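You operate a simulated robot arm through the tools that you are given. There is no shell and no other tool. Be economical: measure what you need, move in short steps, check, and stop when the job is done.

You run a simulated robot arm. Do the job below in one go: nothing can be reset, and whatever is moved stays where it is left.

JOB
Take the carton on the top of the steel workbench and put it away on the steel table. Then put the brass cylinder on top of the wipe pad. Then turn the phase switch to L2. Keep to this order. Set down upright: carton, brass cylinder.

It is judged by the outcome, as a careful person would: the job done as asked, and still so three seconds after it is handed in. It fails if anything else is knocked over, pushed out of place, dropped, spilled or broken.

ROBOT AND FRAMES
A 6-joint arm with a four-finger gripper on a trunk, on a base that drives. Base frame: it is fixed to the floor where the robot stands at the start and does not move with it; the origin is under the middle of the robot, x ahead of it, y to its left, z up; the surface under the hand at the start is at about z = 900. Units: mm, rad, N and s.
Its first joint turns from -2.897 to 2.897 rad. Places, roughly: brass cylinder [-500, -5000, 1250]; phase switch [-4200, 1300, 1100]; steel table [-3000, -4500, 800]; wipe pad [-2500, -4750, 750]. Payload 3.67 kg.
The tool frame sits at the grasp point between the pads (the TCP): z along the fingers, y along the line on which they close. The tips reach 28 mm beyond it. The gripper opens to 112 mm. The gripper's body begins 73 mm behind the TCP.
Orientation is that of the tool frame in the base frame, as a unit quaternion [x, y, z, w]. With the fingers straight down and closing along the base's y, the tool's x points along the base's -x, its y along +y and its z along -z.

CONTROLS
- The arm moves only by the tool arm_command. Its argument "plan" is a list of rows, each an object of numbers (a shift or turn left out is 0, a gripper value left out holds the last): "x", "y", "z": the shift along the tool's x, y, z in mm; "wx", "wy", "wz": the turn, a rotation vector about the tool's x, y, z in rad; "jaw": the finger opening in mm, from 0 to 112. In form: [{"x": .., "y": .., "z": .., "wx": .., "wy": .., "wz": .., "jaw": ..}, ...]. A call has 1 to 12 rows; each row is the pose to reach, as a shift and turn from the pose commanded when the call began, along the tool's axes at that moment. Rows are played at 5 a second. More than 50 mm and 0.15 rad between two rows, or a gripper value outside its range, and nothing of the call is played. A pose out of reach is approached as far as the arm can. The call stops where the force on the tool passes 40 N (or 10 N more than at its start, if that is more) or the arm is blocked; 0.2 s more then pass. The fingers move at their own pace and stop on an object; they squeeze with about 31 N. The grip force told is the motor's: it shows also when the fingers shut on nothing. Time passes only in rows, and 0.2 s behind the last, so rows that repeat a pose let the fingers close. It gives the time, the measured TCP pose, the force on the tool (base axes), the opening and the grip force at its end, in the units of the frame above (readings bear some noise), with the torque about the TCP (base axes, N m) and any sound that the robot's microphone picked up, and new pictures: "pictures" is both (left out), scene, wrist or none.
- Cameras (640 x 400 px; columns grow to the right, rows downward): "scene" is now at [115.6, 198, 1363.7]; the picture's right is [-0.25, -0.97, 0.00], its down [-0.27, 0.07, -0.96] and it looks along [0.93, -0.24, -0.28] (base axes); focal length 286 px, centre (320, 200). "wrist" rides on the gripper at [60, -18, -104] in the tool frame; the picture's right is [0.29, 0.96, 0.00], its down [-0.80, 0.24, -0.55] and it looks along [-0.53, 0.16, 0.83] (tool axes); focal length 234 px, centre (320, 200).
- roll_base(legs): drives the robot by 1 to 6 legs, each [ahead, left, turn to the left] in mm, mm and rad, along the robot's own axes; the way and the turn of a leg run together, so that a leg with both is an arc; at most 1500 mm and 3.142 rad a leg. The arm and the cameras ride along, it lands a little off, and it stops where it bumps. It gives what a move gives, and a new picture of the scene camera.
- turn_head(pan, tilt): turns the head with the scene camera to pan (to the left, within 2.496 rad either way) and tilt (down, from -0.506 to 1.204), counted from straight ahead of the robot. It gives what a move gives, and a new picture of the scene camera.
- measure_at(camera, pixels): there is no depth. For up to 12 entries [column, row, z] of the newest picture of that camera ("zoom" is the newest enlarged one), the place [x, y] in the base frame at which the ray of that pixel passes the height z, good to about 2 mm, but the place of the scene camera against the robot may be out by one fixed shift of up to 12 mm in any direction. The clock stands still meanwhile.
- inspect(camera, box): a new picture of the part [left, top, right, bottom] of that camera's present view, enlarged. The clock stands still meanwhile.
- job_done(): hands the job in; it is judged then, once.

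Work in short steps. Measure before you move; look again where a grasp or a placing could have gone wrong, and mend it. You have 110 turns and 260 pictures in all, those below and enlarged ones among them. Open the gripper and draw the arm clear of the work before you hand the job in, unless the task says otherwise; then end with one line.

The tools are called after "Request:" as a command line: name --argument value ..., lists and objects as JSON in quotes. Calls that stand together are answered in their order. arm_command: Moves the arm, as the interface text tells. Its arguments: {"type":"object","properties":{"plan":{"type":"array"},"pictures":{"type":"string","enum":["both","scene","wrist","none"]}},"required":["plan"]} The other tools are called the same way: roll_base (legs) drives the base; turn_head (pan, tilt) turns the head that bears the scene camera; measure_at (camera, pixels) gives the place at which the rays of pixels pass given heights; inspect (camera, box) takes an enlarged picture of a part of a camera's view; job_done () hands the job in.

At the start:

```text
time: 0.0
position: [622.3, -35.3, 1149.0]
tool_rot: [0.0, 1.0, -0.001, 0.0]
force: [0.2, 0.6, -0.5]
ft_torque: [-0.04, 0.0, 0.01]
gripper_width: 112.2
grasp_force: 0.0
robot x, y, heading: [-0.7, -2.2, 0.0]
head pan, tilt: [-0.253, 0.283]
```

scene: 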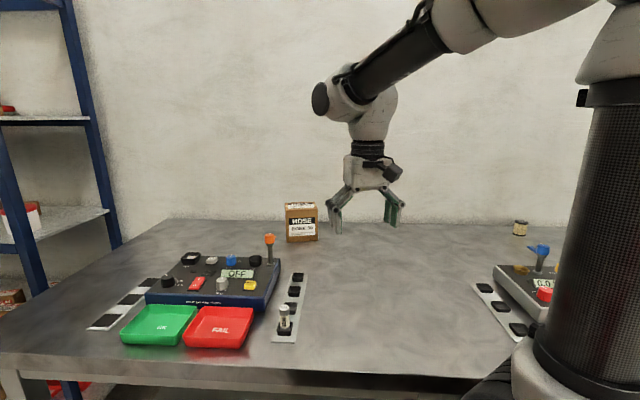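
wrist: 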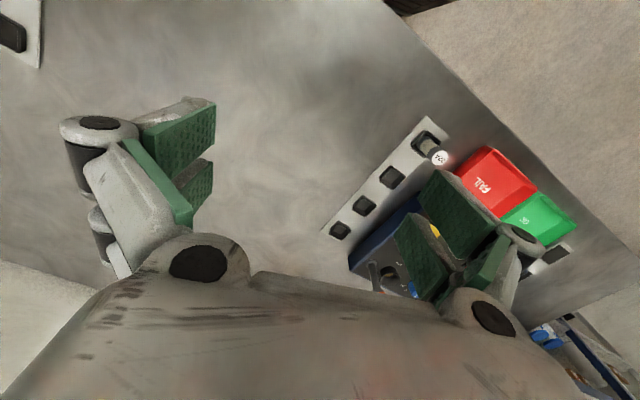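

The carton stands near (301,222) in the scene picture, at the back of the bench. I enlarge it and measure its base and top.

Request:
inspect --camera "scene" --box '[240, 180, 360, 255]'

Request:
measure_at --camera "scene" --pixels '[[287, 242, 900], [317, 240, 900], [286, 207, 1000], [316, 207, 1000], [286, 207, 1020], [520, 235, 900]]'

```text
5.33 times, centred on (300, 218) of scene
```

zoom: 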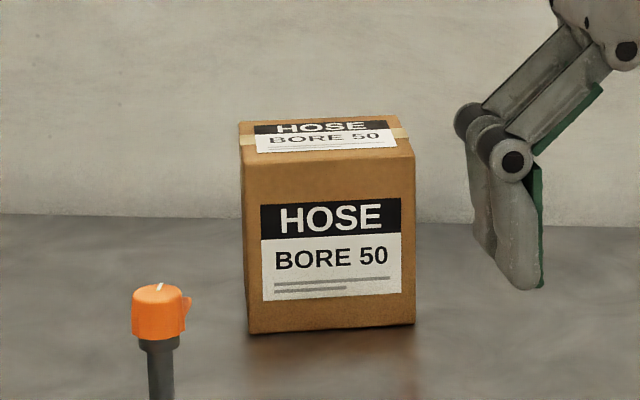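

```text
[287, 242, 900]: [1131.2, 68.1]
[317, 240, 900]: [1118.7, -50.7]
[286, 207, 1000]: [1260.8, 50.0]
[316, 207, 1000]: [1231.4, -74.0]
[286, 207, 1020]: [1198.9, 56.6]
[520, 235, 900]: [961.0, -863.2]
```

Zoom corners: bottom front (248,334),(414,326), top front (243,158),(413,157), top back (239,122),(400,116). I measure them at candidate heights.

Request:
measure_at --camera "zoom" --pixels '[[248, 334, 900], [414, 326, 900], [243, 158, 1030], [413, 157, 1030], [239, 122, 1030], [400, 116, 1030], [243, 158, 1045], [413, 157, 1045], [239, 122, 1045], [400, 116, 1045], [243, 158, 1038], [413, 157, 1038]]'

```text
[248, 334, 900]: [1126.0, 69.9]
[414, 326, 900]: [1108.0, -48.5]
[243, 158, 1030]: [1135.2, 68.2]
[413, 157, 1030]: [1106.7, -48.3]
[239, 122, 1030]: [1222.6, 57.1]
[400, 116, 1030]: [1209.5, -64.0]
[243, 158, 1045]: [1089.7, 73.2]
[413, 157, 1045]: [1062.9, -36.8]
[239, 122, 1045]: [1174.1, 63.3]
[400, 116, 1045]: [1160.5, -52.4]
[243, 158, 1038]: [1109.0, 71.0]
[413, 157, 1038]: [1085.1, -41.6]
```

The carton is about 119 wide, 90 deep and 131 high, turned by about -0.13 rad, so I grip it front to back. Now I check where the bench edge and the wall are, and look down.

Request:
measure_at --camera "scene" --pixels '[[10, 352, 900], [200, 365, 900], [440, 378, 900], [170, 219, 900], [420, 223, 900], [275, 342, 900], [320, 342, 900], [269, 238, 1000]]'

Request:
turn_head --pan 0.0 --tilt 1.1

```text
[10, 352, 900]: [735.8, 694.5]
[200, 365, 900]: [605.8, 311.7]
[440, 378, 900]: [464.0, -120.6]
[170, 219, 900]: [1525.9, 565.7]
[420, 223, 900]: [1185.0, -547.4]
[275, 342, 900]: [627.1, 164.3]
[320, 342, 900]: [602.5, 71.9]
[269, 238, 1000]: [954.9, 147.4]
```

```text
time: 1.1
position: [623.7, -35.2, 1148.6]
tool_rot: [0.0, 1.0, 0.0, 0.0]
force: [-0.5, -0.3, -0.2]
ft_torque: [0.01, -0.01, 0.01]
gripper_width: 111.8
grasp_force: 0.0
robot x, y, heading: [2.0, -0.9, 0.003]
head pan, tilt: [0.0, 1.1]
```

scene: 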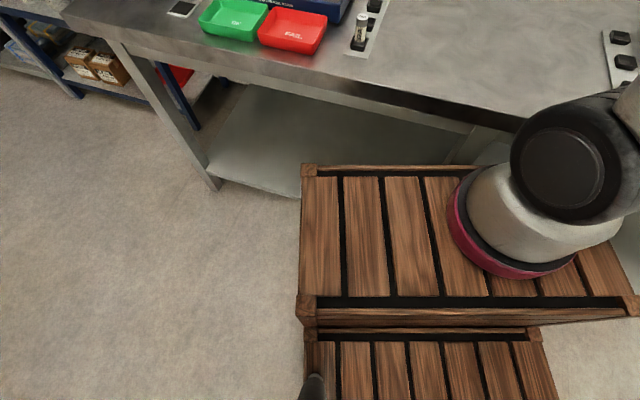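

Something wooden lies or stands just before/below the robot (rows 165-400). I look around more to understand the base and obstacles.

Request:
turn_head --pan 1.2 --tilt 0.9

Request:
turn_head --pan -1.0 --tilt 1.0

Request:
turn_head --pan 2.4 --tilt 0.4

Request:
turn_head --pan -2.4 --tilt 0.4

```text
time: 2.5
position: [624.0, -35.0, 1149.0]
tool_rot: [0.0, 1.0, 0.0, 0.0]
force: [-0.6, 0.4, -0.4]
ft_torque: [0.02, 0.07, -0.01]
gripper_width: 112.0
grasp_force: 0.1
robot x, y, heading: [-0.4, 2.8, 0.003]
head pan, tilt: [1.201, 0.901]
```

scene: 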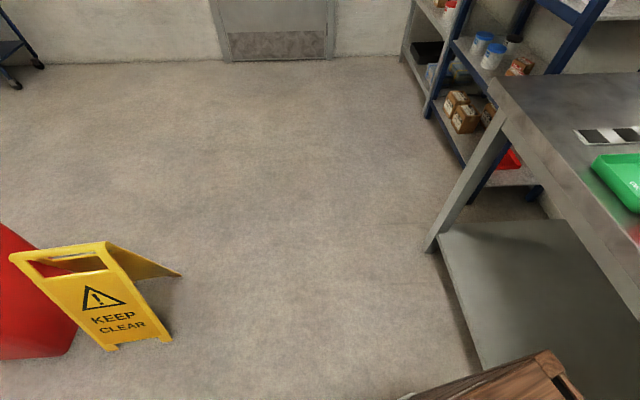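

```text
time: 4.6
position: [623.6, -35.3, 1149.0]
tool_rot: [0.0, 1.0, 0.0, 0.0]
force: [-0.4, 0.8, -0.5]
ft_torque: [-0.02, -0.02, 0.01]
gripper_width: 111.9
grasp_force: 0.0
robot x, y, heading: [-1.2, -0.5, 0.001]
head pan, tilt: [-1.0, 1.0]
```

scene: 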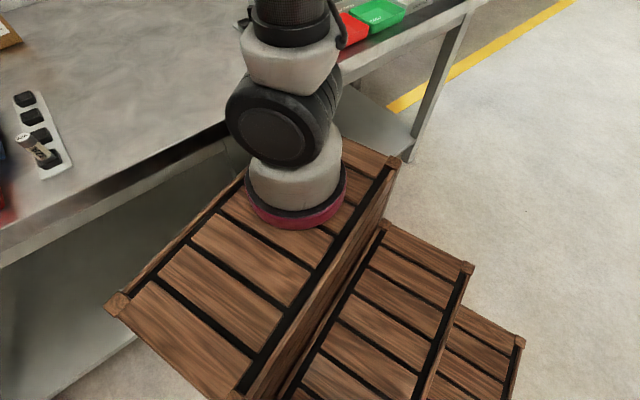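

```text
time: 7.5
position: [623.7, -34.8, 1151.1]
tool_rot: [-0.001, 1.0, 0.0, 0.0]
force: [1.1, 0.6, 0.6]
ft_torque: [0.0, -0.01, 0.02]
gripper_width: 111.9
grasp_force: 0.1
robot x, y, heading: [0.3, 2.8, -0.0]
head pan, tilt: [2.4, 0.4]
```

scene: 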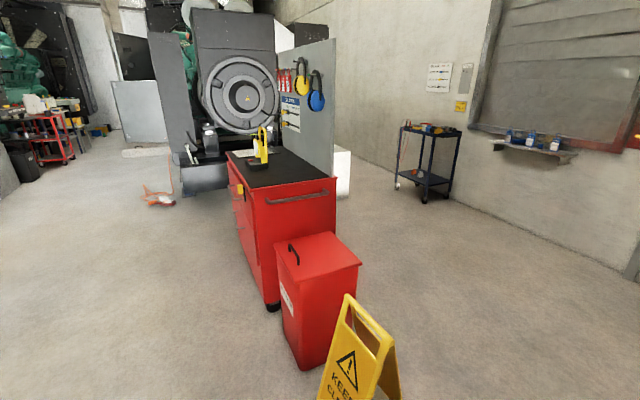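

```text
time: 11.3
position: [624.5, -34.8, 1148.4]
tool_rot: [0.0, 1.0, 0.001, 0.0]
force: [0.0, 0.5, -0.5]
ft_torque: [-0.04, 0.0, 0.0]
gripper_width: 111.9
grasp_force: 0.1
robot x, y, heading: [0.6, -2.5, 0.003]
head pan, tilt: [-2.4, 0.4]
```

scene: 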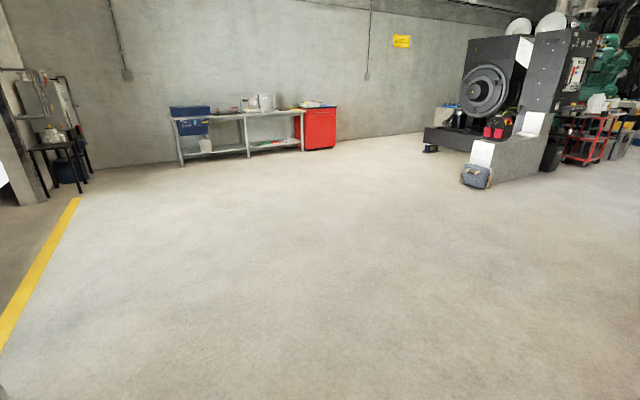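

The robot's base is a stack of wooden crates with the arm on the front one. I look again at it and measure the crate's height and front edge.

Request:
turn_head --pan -0.5 --tilt 1.15

```text
time: 13.2
position: [623.1, -35.0, 1149.3]
tool_rot: [0.0, 1.0, 0.001, 0.0]
force: [0.7, 0.9, -0.3]
ft_torque: [0.01, -0.01, -0.03]
gripper_width: 112.1
grasp_force: 0.0
robot x, y, heading: [-0.2, 0.8, -0.003]
head pan, tilt: [-0.499, 1.15]
```

scene: 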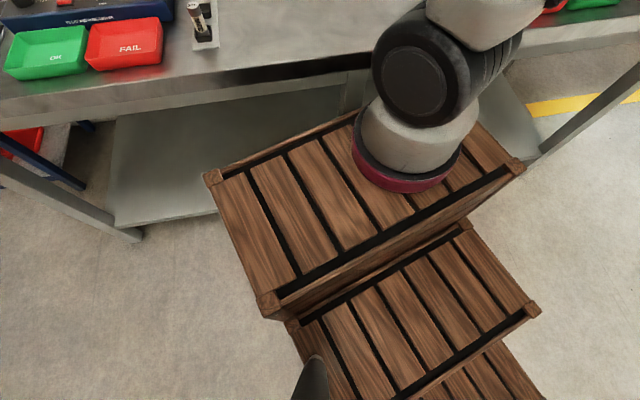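

Request:
measure_at --camera "scene" --pixels '[[405, 165, 700], [405, 165, 600], [405, 165, 500], [212, 178, 700], [212, 178, 600], [212, 178, 500], [268, 302, 700], [268, 302, 600], [518, 165, 600], [518, 165, 700], [130, 235, 0], [290, 80, 900]]'

```text
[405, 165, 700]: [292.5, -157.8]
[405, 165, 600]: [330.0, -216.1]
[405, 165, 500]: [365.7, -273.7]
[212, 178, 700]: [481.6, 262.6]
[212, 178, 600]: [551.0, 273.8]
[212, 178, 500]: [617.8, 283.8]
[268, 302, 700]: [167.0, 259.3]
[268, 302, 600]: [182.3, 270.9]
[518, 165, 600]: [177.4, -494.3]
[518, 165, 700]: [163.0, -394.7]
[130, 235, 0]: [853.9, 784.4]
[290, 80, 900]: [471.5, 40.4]
```

The crate top is at about z 830 with its front edge about 400 ahead of the origin, and the bench edge runs at yaw -0.32. I turn to face the bench squarely, slide left, and look.

Request:
roll_base --legs '[[0, 0, -0.32], [0, 250, 0]]'

Request:
turn_head --pan -0.5 --tilt 1.15

```text
time: 16.0
position: [661.6, 13.3, 1149.4]
tool_rot: [0.16, 0.987, 0.0, 0.0]
force: [0.9, -0.5, 0.1]
ft_torque: [-0.02, 0.02, 0.03]
gripper_width: 112.1
grasp_force: 0.1
robot x, y, heading: [81.9, 243.0, -0.316]
head pan, tilt: [-0.499, 1.15]
```

scene: 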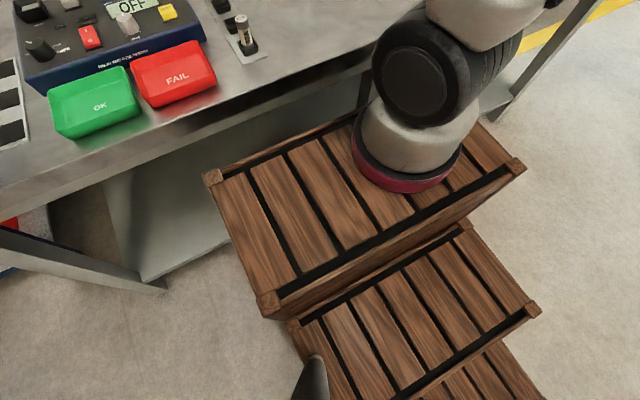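

```text
time: 16.6
position: [661.9, 12.7, 1150.2]
tool_rot: [0.159, 0.987, 0.0, 0.0]
force: [0.0, 0.7, 0.6]
ft_torque: [0.01, 0.0, 0.0]
gripper_width: 111.9
grasp_force: 0.0
robot x, y, heading: [78.2, 242.8, -0.314]
head pan, tilt: [-0.499, 1.15]
```

scene: 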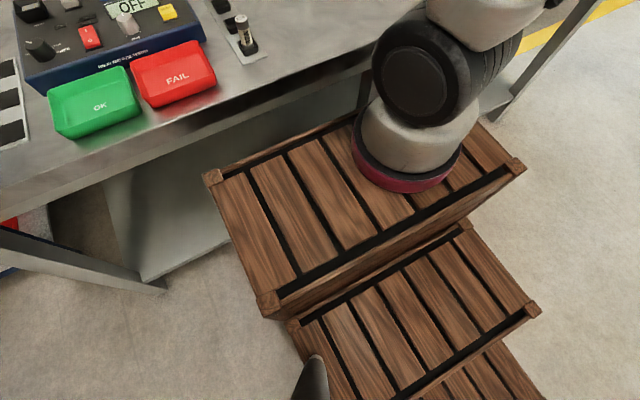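

The bench edge still seems clear of the crate front (corner at (212,178)). I creep forward 60 mm.

Request:
roll_base --legs '[[60, 0, 0]]'

```text
time: 17.6
position: [715.8, -6.2, 1150.0]
tool_rot: [0.159, 0.987, 0.0, 0.0]
force: [0.1, 0.1, -0.6]
ft_torque: [0.0, 0.01, -0.01]
gripper_width: 111.9
grasp_force: 0.0
robot x, y, heading: [133.5, 223.9, -0.316]
head pan, tilt: [-0.499, 1.15]
```

scene: 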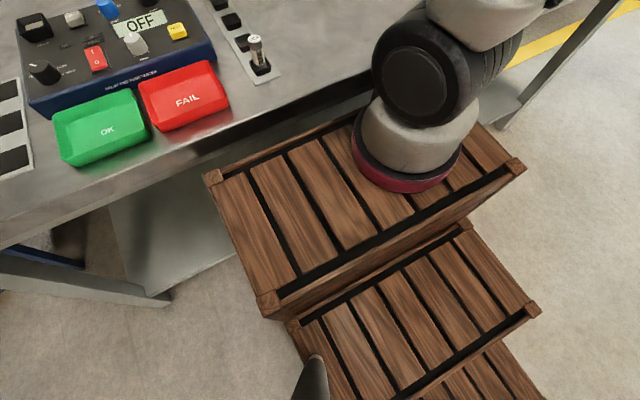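

No bump. The carton is now about 1048 ahead and 109 left of the robot; I bring the open gripper above it, turning it 1.39 rad so the fingers close along the carton's depth.

Request:
arm_command --plan '[{"x": -40, "y": 14, "z": -10, "wz": 0.139}, {"x": -80, "y": 28, "z": -20, "wz": 0.278}, {"x": -120, "y": 42, "z": -30, "wz": 0.417}, {"x": -160, "y": 56, "z": -30, "wz": 0.556}, {"x": -200, "y": 70, "z": -30, "wz": 0.695}, {"x": -240, "y": 84, "z": -30, "wz": 0.834}, {"x": -280, "y": 98, "z": -30, "wz": 0.973}, {"x": -320, "y": 112, "z": -30, "wz": 1.112}, {"x": -360, "y": 126, "z": -30, "wz": 1.251}, {"x": -400, "y": 140, "z": -30, "wz": 1.39}, {"x": -422, "y": 147, "z": -30, "wz": 1.39}, {"x": -422, "y": 147, "z": -30, "wz": 1.39}]'

Request:
turn_head --pan 0.0 --tilt 0.4

```text
time: 20.2
position: [1085.3, 2.4, 1152.1]
tool_rot: [0.755, 0.656, 0.0, 0.0]
force: [0.3, 0.1, -0.6]
ft_torque: [0.02, 0.02, -0.04]
gripper_width: 112.0
grasp_force: 0.0
out of reach, approached as far as the arm can: row 9, 10, 11, 12
robot x, y, heading: [137.1, 223.5, -0.317]
head pan, tilt: [-0.499, 1.15]
```

scene: 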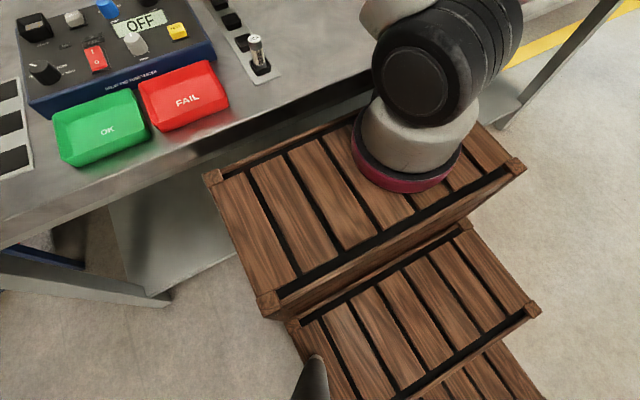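
wrist: 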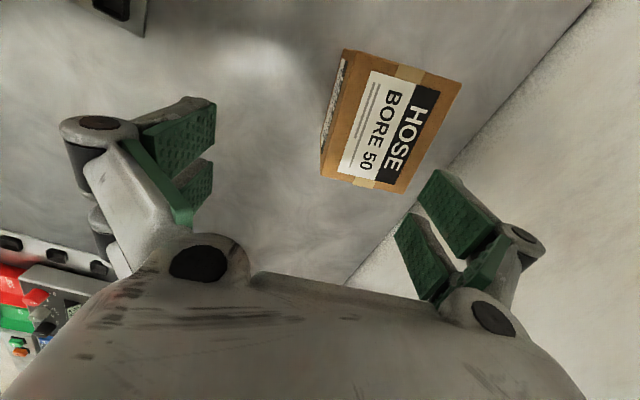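

```text
time: 21.3
position: [1085.7, 1.9, 1152.5]
tool_rot: [0.755, 0.656, 0.0, 0.0]
force: [0.8, -0.6, 0.8]
ft_torque: [0.0, 0.03, -0.03]
gripper_width: 112.1
grasp_force: 0.1
robot x, y, heading: [137.9, 222.5, -0.318]
head pan, tilt: [0.0, 0.4]
```

scene: 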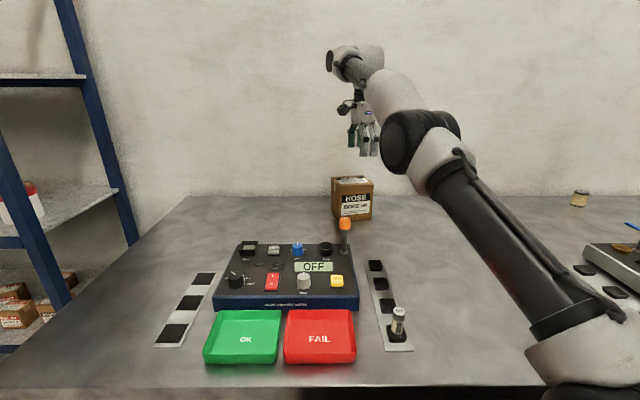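

The arm's limit is about 975 from the origin, so the base must come about 130 mm nearer; but I don't yet know the crate's height against the bench. I pull the arm back and turn the wrist camera to look at the robot's front and the bench edge.

Request:
arm_command --plan '[{"x": 6.7, "y": -37, "z": -4, "wz": 0.14}, {"x": 13.3, "y": -74, "z": -8, "wz": 0.28}, {"x": 20, "y": -111, "z": -12, "wz": 0.42}, {"x": 26.7, "y": -148, "z": -16, "wz": 0.56}, {"x": 33, "y": -185, "z": -20, "wz": 0.7}, {"x": 40, "y": -222, "z": -24, "wz": 0.84}, {"x": 46.7, "y": -258, "z": -28, "wz": 0.98}, {"x": 53, "y": -295, "z": -32, "wz": 1.12}, {"x": 60, "y": -332, "z": -36, "wz": 1.26}, {"x": 66.7, "y": -369, "z": -40, "wz": 1.4}, {"x": 73, "y": -406, "z": -44, "wz": 1.54}, {"x": 80, "y": -443, "z": -48, "wz": 1.68}]'

```text
time: 23.9
position: [644.1, -76.6, 1159.7]
tool_rot: [0.995, -0.092, 0.008, -0.033]
force: [0.4, 0.7, -0.4]
ft_torque: [-0.05, 0.03, 0.02]
gripper_width: 111.8
grasp_force: 0.1
out of reach, approached as far as the arm can: row 8, 9, 10, 11, 12
robot x, y, heading: [133.6, 221.8, -0.32]
head pan, tilt: [0.0, 0.4]
```

scene: 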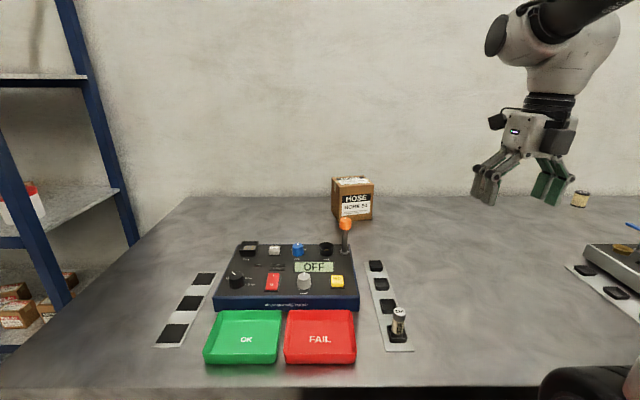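
wrist: 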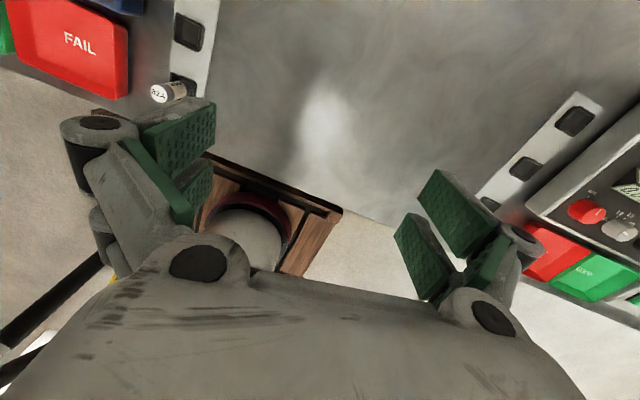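

The wrist picture shows the crate's front right corner at about (340,212), right beside the bench edge. I enlarge and measure.

Request:
inspect --camera "wrist" --box '[180, 130, 440, 292]'

Request:
measure_at --camera "wrist" --pixels '[[340, 212, 700], [340, 212, 830], [340, 212, 600], [250, 235, 830], [250, 235, 700], [345, 211, 900], [210, 155, 900], [90, 112, 900]]'

```text
2.46 times, centred on (310, 211) of wrist
```

zoom: 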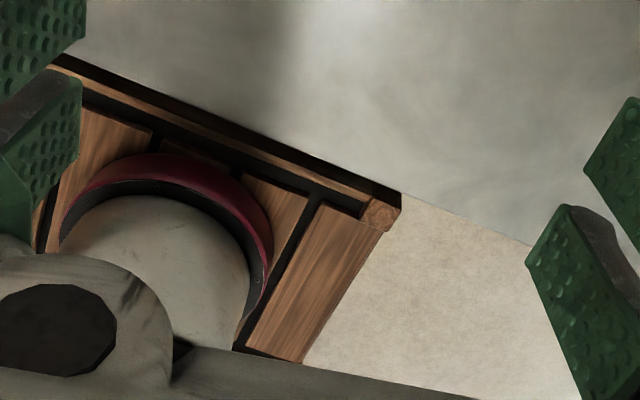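

```text
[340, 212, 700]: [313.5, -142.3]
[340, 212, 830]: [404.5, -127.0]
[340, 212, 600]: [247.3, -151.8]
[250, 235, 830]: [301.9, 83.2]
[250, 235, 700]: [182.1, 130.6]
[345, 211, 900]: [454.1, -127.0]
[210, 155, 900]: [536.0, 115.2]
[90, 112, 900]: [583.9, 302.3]
```

Both views agree: the crate top is at about 850, front 380 ahead, half width 245, and there is only about 30 mm left to the bench edge. Standing sideways with the right side to the bench brings the arm 150 mm nearer, so I back off, turn left 90°, and slide right partway.

Request:
roll_base --legs '[[-170, 0, 0], [0, 0, 1.57], [0, -200, 0]]'

Request:
turn_head --pan -1.57 --tilt 0.75

```text
time: 30.4
position: [459.8, 728.3, 1160.8]
tool_rot: [0.765, 0.643, -0.017, -0.029]
force: [-0.3, 0.3, -0.3]
ft_torque: [0.01, -0.01, 0.0]
gripper_width: 112.1
grasp_force: 0.1
robot x, y, heading: [161.9, 215.3, 1.263]
head pan, tilt: [0.0, 0.4]
```

scene: 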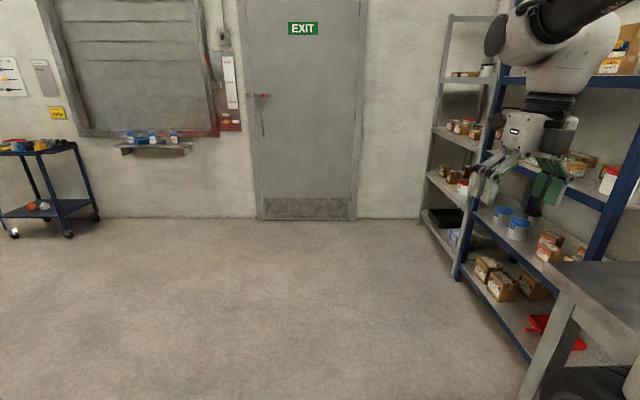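

```text
time: 32.0
position: [459.2, 728.5, 1160.9]
tool_rot: [0.766, 0.642, -0.017, -0.028]
force: [0.0, 0.2, 0.8]
ft_torque: [0.01, -0.02, -0.02]
gripper_width: 112.0
grasp_force: 0.0
robot x, y, heading: [162.4, 215.2, 1.263]
head pan, tilt: [-1.571, 0.75]
```

scene: 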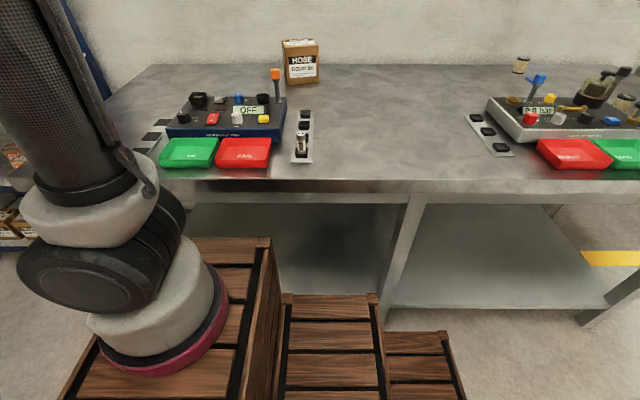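

The crate's side has about 139 mm to the bench edge by calculation; I check this with pixels (270,240) and the bench edge at (270,190).

Request:
measure_at --camera "scene" --pixels '[[270, 240, 850], [200, 240, 850], [270, 191, 900], [450, 186, 900], [378, 297, 650], [378, 297, 560], [445, 333, 350], [410, 197, 850]]'

```text
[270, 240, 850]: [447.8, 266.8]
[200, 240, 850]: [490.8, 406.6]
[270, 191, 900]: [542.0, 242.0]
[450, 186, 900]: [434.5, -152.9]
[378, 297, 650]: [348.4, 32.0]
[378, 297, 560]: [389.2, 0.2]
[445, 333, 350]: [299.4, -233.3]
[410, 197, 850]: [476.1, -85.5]
```

The gap measures about 100-120 mm. I slide 75 mm right and re-check.

Request:
roll_base --legs '[[0, -75, 0]]'

Request:
measure_at --camera "scene" --pixels '[[270, 240, 850], [200, 240, 850]]'

```text
time: 33.0
position: [529.8, 704.6, 1161.4]
tool_rot: [0.767, 0.641, -0.017, -0.029]
force: [0.0, 0.2, 0.4]
ft_torque: [0.02, 0.0, -0.04]
gripper_width: 111.9
grasp_force: 0.1
robot x, y, heading: [235.9, 191.5, 1.26]
head pan, tilt: [-1.571, 0.75]
```

scene: 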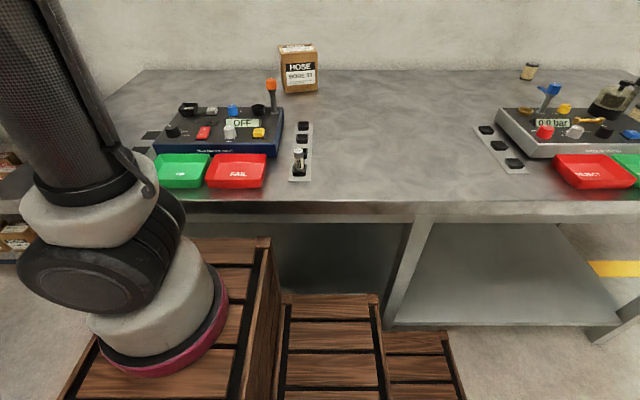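

```text
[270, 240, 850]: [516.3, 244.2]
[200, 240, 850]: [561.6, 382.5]
```

The crate side still clears the bench by about 40 mm. I swing the arm out over the bench toward an intermediate point near (900,420), well above the instruments.

Request:
arm_command --plan '[{"x": -21, "y": 42}, {"x": -42, "y": 84}, {"x": -63, "y": 126}, {"x": -84, "y": 168}, {"x": -105, "y": 210}, {"x": -126, "y": 252}, {"x": -147, "y": 294}, {"x": -168, "y": 336}, {"x": -189, "y": 378}, {"x": -209, "y": 417}, {"x": -209, "y": 417}]' --pictures "wrist"

```text
time: 35.5
position: [900.8, 427.4, 1130.4]
tool_rot: [0.766, 0.642, -0.017, -0.03]
force: [0.6, 0.2, -0.6]
ft_torque: [0.0, -0.03, 0.01]
gripper_width: 111.9
grasp_force: 0.0
robot x, y, heading: [234.6, 194.2, 1.264]
head pan, tilt: [-1.571, 0.75]
```

wrist: 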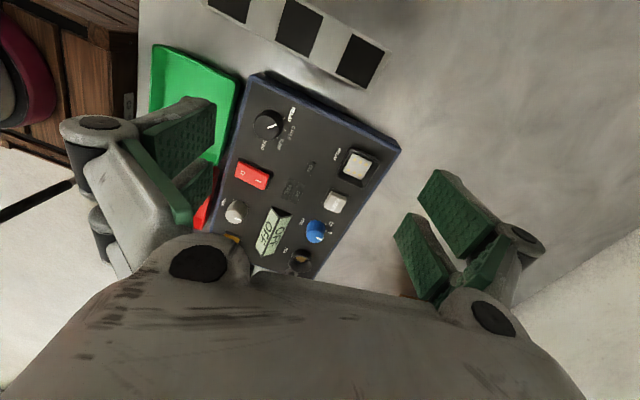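

The tool bears a small tilt (0.07 rad) that I correct while moving on to above the carton near (1150,15,1120).

Request:
arm_command --plan '[{"x": -36, "y": 32, "z": -2, "wx": -0.01, "wy": -0.002, "wz": -0.005}, {"x": -72, "y": 63, "z": -3, "wx": -0.02, "wy": -0.003, "wz": -0.01}, {"x": -109, "y": 95, "z": -5, "wx": -0.03, "wy": -0.005, "wz": -0.02}, {"x": -145, "y": 127, "z": -6, "wx": -0.04, "wy": -0.007, "wz": -0.025}, {"x": -181, "y": 158, "z": -8, "wx": -0.05, "wy": -0.009, "wz": -0.03}, {"x": -217, "y": 190, "z": -10, "wx": -0.06, "wy": -0.01, "wz": -0.035}, {"x": -253, "y": 222, "z": -11, "wx": -0.068, "wy": -0.012, "wz": -0.045}, {"x": -290, "y": 254, "z": -13, "wx": -0.068, "wy": -0.012, "wz": -0.045}, {"x": -326, "y": 285, "z": -14, "wx": -0.068, "wy": -0.012, "wz": -0.045}, {"x": -362, "y": 317, "z": -16, "wx": -0.068, "wy": -0.012, "wz": -0.045}, {"x": -362, "y": 317, "z": -16, "wx": -0.068, "wy": -0.012, "wz": -0.045}]'

```text
time: 37.9
position: [1059.6, 58.1, 1086.5]
tool_rot: [0.753, 0.658, -0.001, 0.001]
force: [-0.1, -0.3, -0.5]
ft_torque: [0.01, 0.0, -0.01]
gripper_width: 112.1
grasp_force: 0.0
out of reach, approached as far as the arm can: row 8, 9, 10, 11
robot x, y, heading: [234.5, 192.4, 1.253]
head pan, tilt: [-1.571, 0.75]
```

scene: 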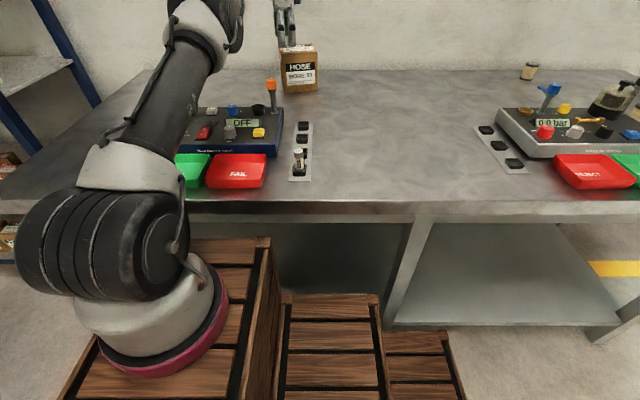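
wrist: 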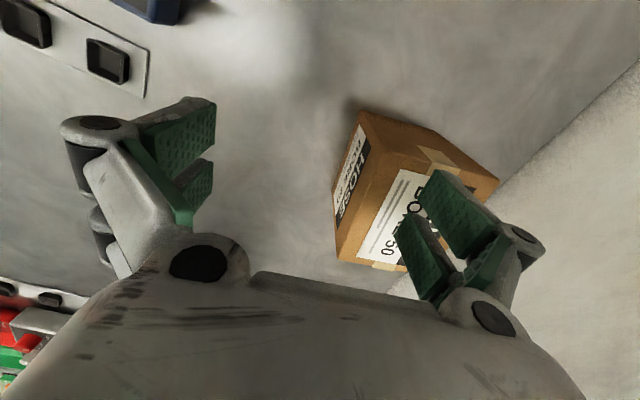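

The reach limit is about 762 around the arm's own base (about 225 ahead, 70 right of the origin). I measure the carton precisely with the wrist camera from here.

Request:
inspect --camera "wrist" --box '[320, 95, 512, 215]'

Request:
inspect --camera "scene" --box '[200, 170, 440, 320]'

```text
3.33 times, centred on (416, 155) of wrist
```

zoom: 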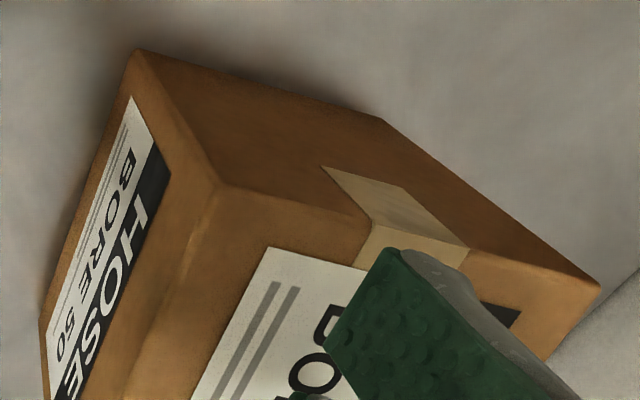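

```text
2.67 times, centred on (320, 245) of scene
```

zoom: 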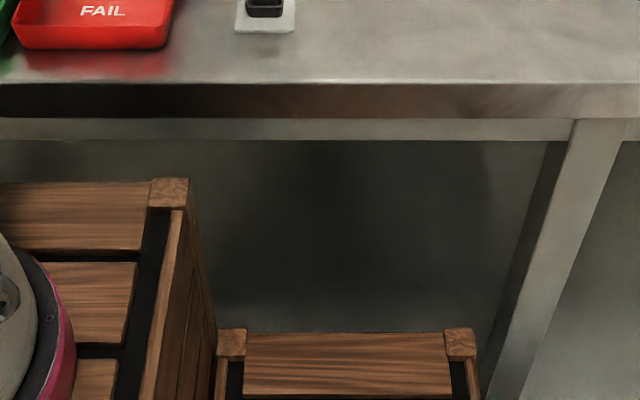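

In this (inverted) wrist view the left side face shows: top edge (220,187)-(600,285), bottom edge (140,50)-(380,120) in the zoom; I'll measure these on the wrist image, plus bench edge in the scene.

Request:
measure_at --camera "wrist" --pixels '[[386, 151, 1031], [500, 180.5, 1031], [362, 110, 900], [434, 131, 900], [386, 151, 1025], [500, 180.5, 1025], [386, 151, 1040], [500, 180.5, 1040], [335, 259, 1031]]'

Request:
measure_at --camera "zoom" --pixels '[[20, 83, 900], [400, 83, 900], [620, 83, 900], [300, 117, 860], [300, 140, 840], [190, 180, 850], [400, 400, 0]]'

```text
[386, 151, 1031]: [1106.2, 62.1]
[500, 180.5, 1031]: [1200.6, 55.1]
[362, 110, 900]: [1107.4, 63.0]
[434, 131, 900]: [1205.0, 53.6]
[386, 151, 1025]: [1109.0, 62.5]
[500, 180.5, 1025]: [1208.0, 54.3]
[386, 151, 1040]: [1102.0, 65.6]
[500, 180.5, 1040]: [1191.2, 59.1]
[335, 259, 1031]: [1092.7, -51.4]
```

```text
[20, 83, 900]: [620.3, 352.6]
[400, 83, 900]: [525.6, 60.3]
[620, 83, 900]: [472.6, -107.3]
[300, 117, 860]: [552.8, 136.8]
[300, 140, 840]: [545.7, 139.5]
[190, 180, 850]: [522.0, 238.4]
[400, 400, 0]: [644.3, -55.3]
```

The carton's centre is really near (1147,1), 96 deep, yaw about -0.1. Facing the bench head-on gives the arm base its nearest position, opposite the carton. I first raise and pull the arm in.

Request:
arm_command --plan '[{"z": -30}, {"z": -50, "y": -35, "x": 5}, {"z": -60, "y": -75, "x": 15}, {"z": -70, "y": -115, "x": 25}, {"z": -80, "y": -155, "x": 35}, {"z": -80, "y": -195, "x": 45}, {"z": -80, "y": -235, "x": 55}, {"z": -80, "y": -270, "x": 60}]' --pictures "none"

Request:
roll_base --legs '[[0, 280, 0], [165, 0, 0], [0, 0, -1.57], [130, 0, 0]]'

Request:
turn_head --pan -0.5 --tilt 1.15

```text
time: 39.6
position: [800.7, 153.5, 1173.0]
tool_rot: [0.752, 0.66, 0.0, 0.0]
force: [0.9, 0.1, -1.2]
ft_torque: [0.02, 0.06, -0.02]
gripper_width: 112.1
grasp_force: 0.0
out of reach, approached as far as the arm can: row 1
robot x, y, heading: [236.2, 193.5, 1.264]
head pan, tilt: [-1.571, 0.75]
```

```text
time: 47.4
position: [107.3, -169.9, 1174.2]
tool_rot: [0.998, -0.065, -0.001, 0.001]
force: [-0.1, 0.5, -0.1]
ft_torque: [-0.01, 0.01, 0.0]
gripper_width: 112.0
grasp_force: 0.1
robot x, y, heading: [144.3, 396.2, -0.306]
head pan, tilt: [-1.571, 0.75]
```

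scene: 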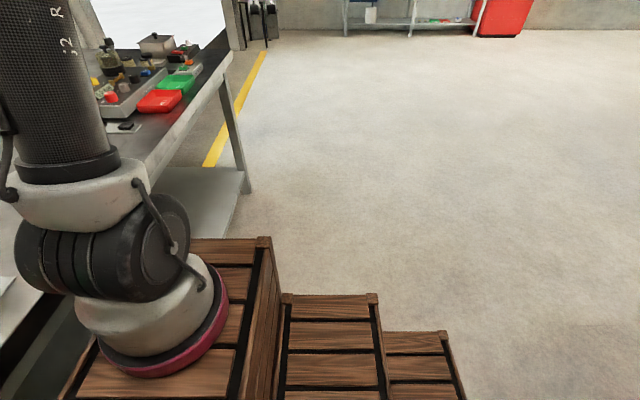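

```text
time: 48.7
position: [106.3, -170.0, 1174.2]
tool_rot: [0.998, -0.065, -0.001, 0.001]
force: [-0.3, 1.0, -0.5]
ft_torque: [-0.04, 0.0, 0.01]
gripper_width: 112.0
grasp_force: 0.1
robot x, y, heading: [147.0, 398.2, -0.307]
head pan, tilt: [-0.499, 1.15]
```

scene: 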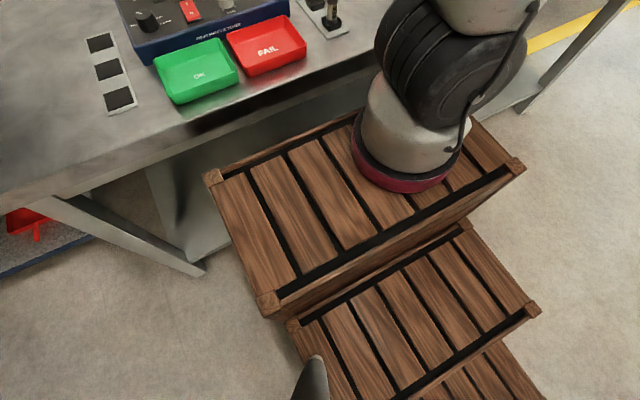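

Now facing the bench squarely. I zoom on the gap between crate front and bench edge.

Request:
inspect --camera "scene" --box '[140, 70, 380, 220]'

```text
2.67 times, centred on (260, 145) of scene
```

zoom: 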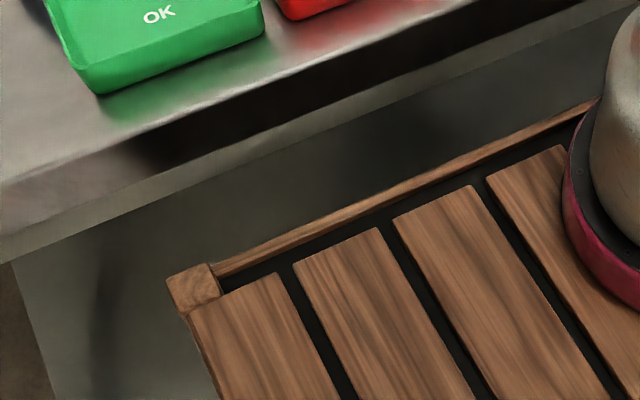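

Request:
measure_at --camera "zoom" --pixels '[[207, 264, 850], [400, 183, 850], [598, 100, 850], [5, 182, 900], [200, 112, 900], [440, 12, 900], [200, 140, 860], [200, 182, 830]]'

```text
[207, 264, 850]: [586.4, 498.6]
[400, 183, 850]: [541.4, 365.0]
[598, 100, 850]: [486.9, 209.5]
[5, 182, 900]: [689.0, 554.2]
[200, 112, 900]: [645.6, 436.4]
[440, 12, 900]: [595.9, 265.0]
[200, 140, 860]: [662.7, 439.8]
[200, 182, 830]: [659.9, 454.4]
```

The gap measures about 80 mm. I drive 60 mm ahead and look again.

Request:
roll_base --legs '[[60, 0, 0]]'

Request:
inspect --camera "scene" --box '[140, 70, 380, 220]'

```text
time: 49.6
position: [166.4, -188.6, 1174.7]
tool_rot: [0.998, -0.064, -0.001, 0.001]
force: [-0.8, 0.0, 0.3]
ft_torque: [0.0, -0.02, -0.02]
gripper_width: 112.0
grasp_force: 0.0
robot x, y, heading: [206.6, 381.0, -0.313]
head pan, tilt: [-0.499, 1.15]
```

scene: 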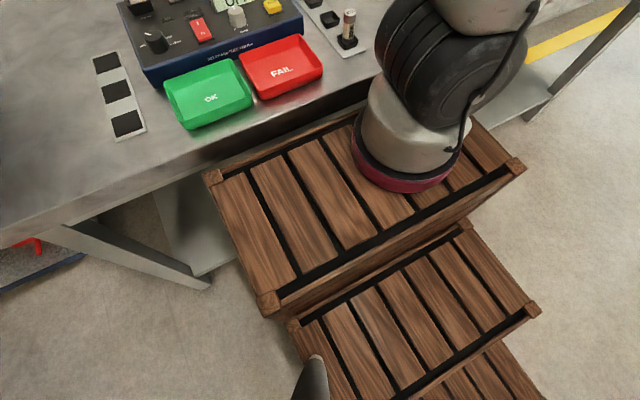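

```text
2.67 times, centred on (260, 145) of scene
```

zoom: 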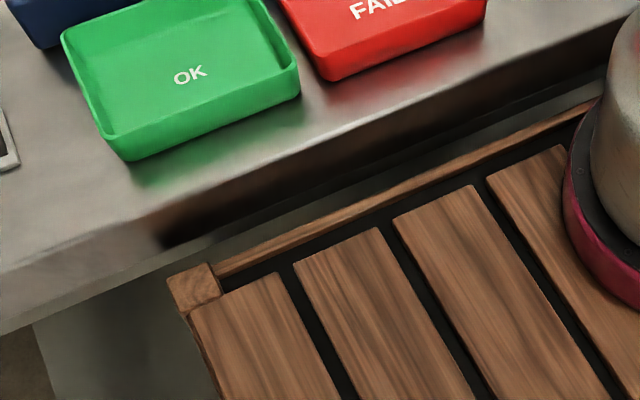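

About 20 mm gap remains, good. I now swing the arm from the robot's right over toward the front, at z 1174, turning the wrist along.

Request:
arm_command --plan '[{"x": 44, "y": 4, "wz": -0.065}, {"x": 88, "y": 8, "wz": -0.13}, {"x": 131, "y": 11, "wz": -0.195}, {"x": 175, "y": 15, "wz": -0.26}, {"x": 219, "y": 19, "wz": -0.325}, {"x": 263, "y": 22, "wz": -0.39}, {"x": 306, "y": 26, "wz": -0.455}, {"x": 350, "y": 30, "wz": -0.52}, {"x": 393, "y": 12, "wz": -0.585}, {"x": 435, "y": -6, "wz": -0.65}, {"x": 478, "y": -24, "wz": -0.715}, {"x": 520, "y": -43, "wz": -0.78}]' --pictures "none"

Request:
turn_head --pan 0.0 --tilt 0.5

```text
time: 52.2
position: [685.9, -211.8, 1177.2]
tool_rot: [0.948, 0.32, -0.001, 0.001]
force: [-0.7, -0.4, -0.6]
ft_torque: [-0.03, -0.04, 0.01]
gripper_width: 112.0
grasp_force: 0.0
robot x, y, heading: [204.1, 379.7, -0.314]
head pan, tilt: [-0.499, 1.15]
```

```text
time: 53.3
position: [687.3, -213.5, 1177.9]
tool_rot: [0.948, 0.319, -0.001, 0.0]
force: [-0.1, -0.4, 0.9]
ft_torque: [0.0, -0.01, -0.03]
gripper_width: 112.1
grasp_force: 0.0
robot x, y, heading: [205.4, 378.7, -0.311]
head pan, tilt: [0.0, 0.499]
```

scene: 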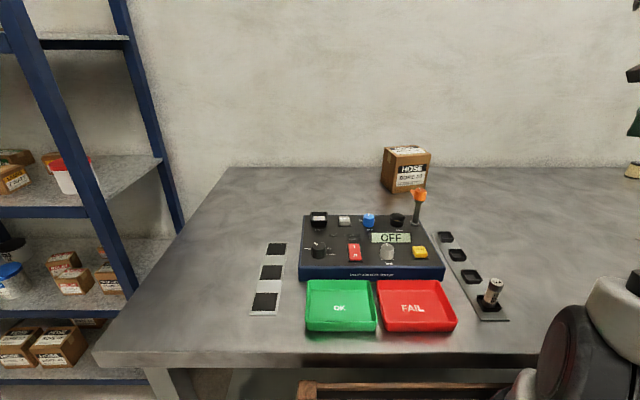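

The table is clear along the way. I move to above the free spot left of the carton, about (1120,120), turning the tool to yaw 84°.

Request:
arm_command --plan '[{"x": 45.5, "wz": -0.068}, {"x": 91, "wz": -0.137}, {"x": 136.5, "wz": -0.205}, {"x": 182, "wz": -0.273}, {"x": 227.5, "wz": -0.342}, {"x": 273, "wz": -0.41}, {"x": 318.5, "wz": -0.478}, {"x": 364, "wz": -0.547}, {"x": 409.5, "wz": -0.615}, {"x": 455, "wz": -0.683}, {"x": 500.5, "y": -1, "wz": -0.752}, {"x": 546, "y": -2, "wz": -0.82}]'

```text
time: 55.9
position: [1119.5, 120.5, 1173.8]
tool_rot: [0.741, 0.671, -0.001, 0.001]
force: [-1.6, -0.7, 0.7]
ft_torque: [0.05, -0.09, 0.01]
gripper_width: 112.0
grasp_force: 0.0
robot x, y, heading: [204.6, 376.5, -0.312]
head pan, tilt: [0.0, 0.499]
```

scene: 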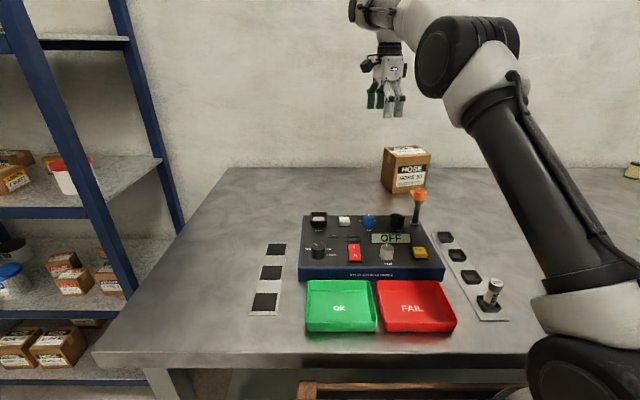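
wrist: 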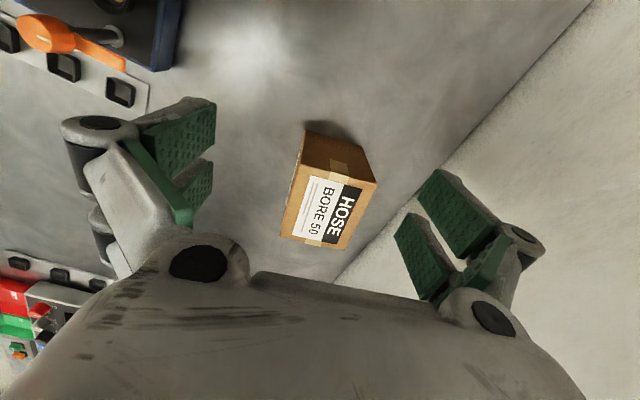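

The open gripper is left of the carton, nothing beneath it. I descend to z 985 here to later slide in from the side.

Request:
arm_command --plan '[{"z": 45}, {"z": 90}, {"z": 135}, {"z": 170}, {"z": 189}, {"z": 189}]'

```text
time: 57.3
position: [1120.2, 118.6, 983.2]
tool_rot: [0.742, 0.67, -0.001, 0.001]
force: [-0.7, 0.2, 0.1]
ft_torque: [-0.01, -0.03, 0.0]
gripper_width: 112.0
grasp_force: 0.2
robot x, y, heading: [202.6, 379.4, -0.311]
head pan, tilt: [0.0, 0.499]
```

scene: 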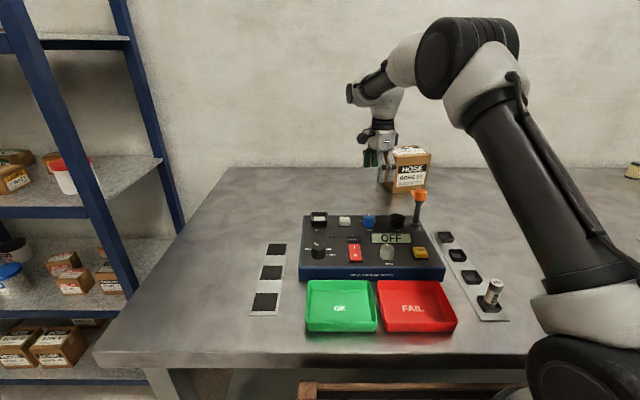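
wrist: 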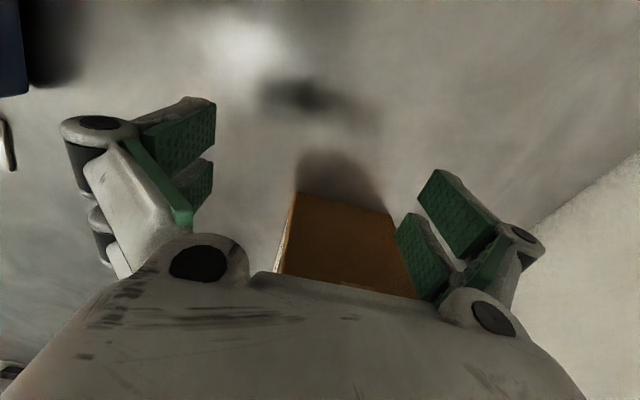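

The carton's left face bottom edge is visible at (295,192)-(388,213). I measure it to line up the slide.

Request:
inspect --camera "wrist" --box '[240, 150, 432, 270]'

Request:
measure_at --camera "wrist" --pixels '[[295, 192, 900], [388, 213, 900], [274, 272, 1031], [295, 192, 905], [388, 213, 905]]'

```text
3.33 times, centred on (336, 210) of wrist
```

zoom: 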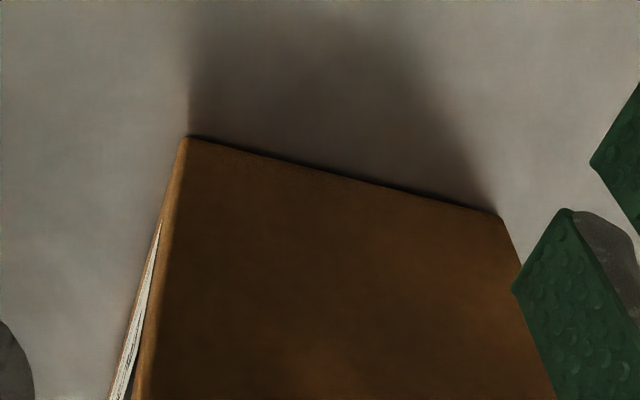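

```text
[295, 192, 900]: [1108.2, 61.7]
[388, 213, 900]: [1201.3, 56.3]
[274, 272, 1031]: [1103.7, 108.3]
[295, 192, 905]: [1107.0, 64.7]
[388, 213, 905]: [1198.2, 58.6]
```

The left face's midpoint is about (1155.5,59). I shift 41 mm outward along the tool's y so the fingers straddle the carton's line, still beside it.

Request:
arm_command --plan '[{"x": 1, "y": 20}, {"x": 3, "y": 41}, {"x": 3, "y": 41}]'

```text
time: 58.1
position: [1160.0, 117.6, 985.2]
tool_rot: [0.742, 0.67, -0.002, 0.0]
force: [0.1, -0.3, 0.0]
ft_torque: [0.01, -0.03, -0.02]
gripper_width: 112.0
grasp_force: 0.1
robot x, y, heading: [205.3, 375.7, -0.31]
head pan, tilt: [0.0, 0.499]
```

scene: 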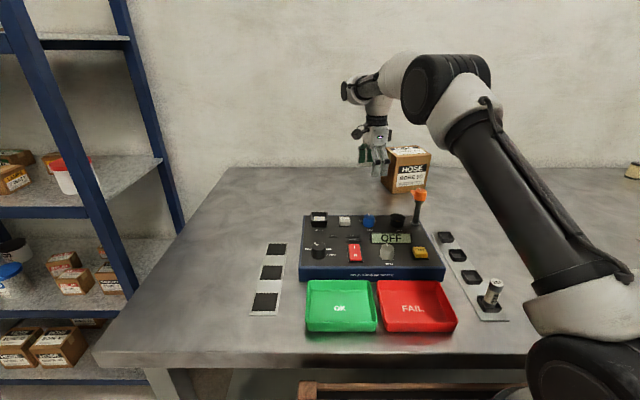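
wrist: 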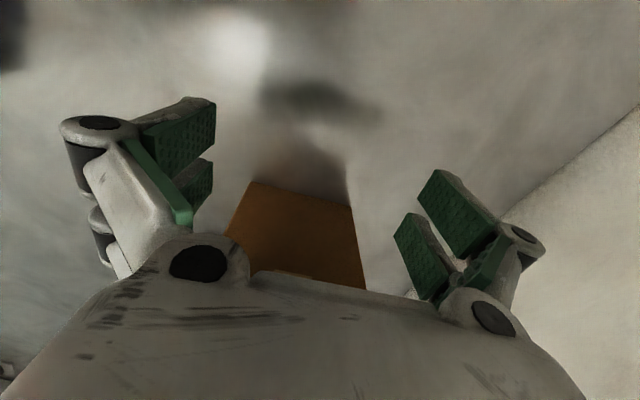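

It reaches. I slide in along -tool x by 60 mm and check that both fingers straddle the carton.

Request:
arm_command --plan '[{"x": -15, "y": 0.5}, {"x": -30, "y": 0.5}, {"x": -45, "y": 0.5}, {"x": -60, "y": 0.5}, {"x": -70, "y": 0.5}]'

```text
time: 59.3
position: [1153.9, 48.1, 984.1]
tool_rot: [0.742, 0.671, -0.002, -0.001]
force: [-0.4, 0.6, -0.5]
ft_torque: [-0.03, 0.01, 0.01]
gripper_width: 112.0
grasp_force: 0.1
robot x, y, heading: [202.4, 377.0, -0.312]
head pan, tilt: [0.0, 0.499]
```

scene: 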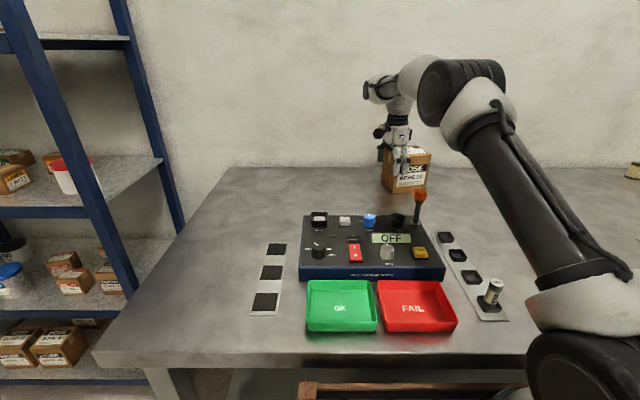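
wrist: 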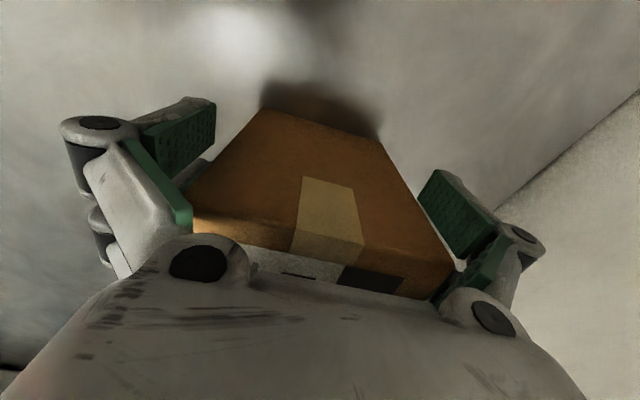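

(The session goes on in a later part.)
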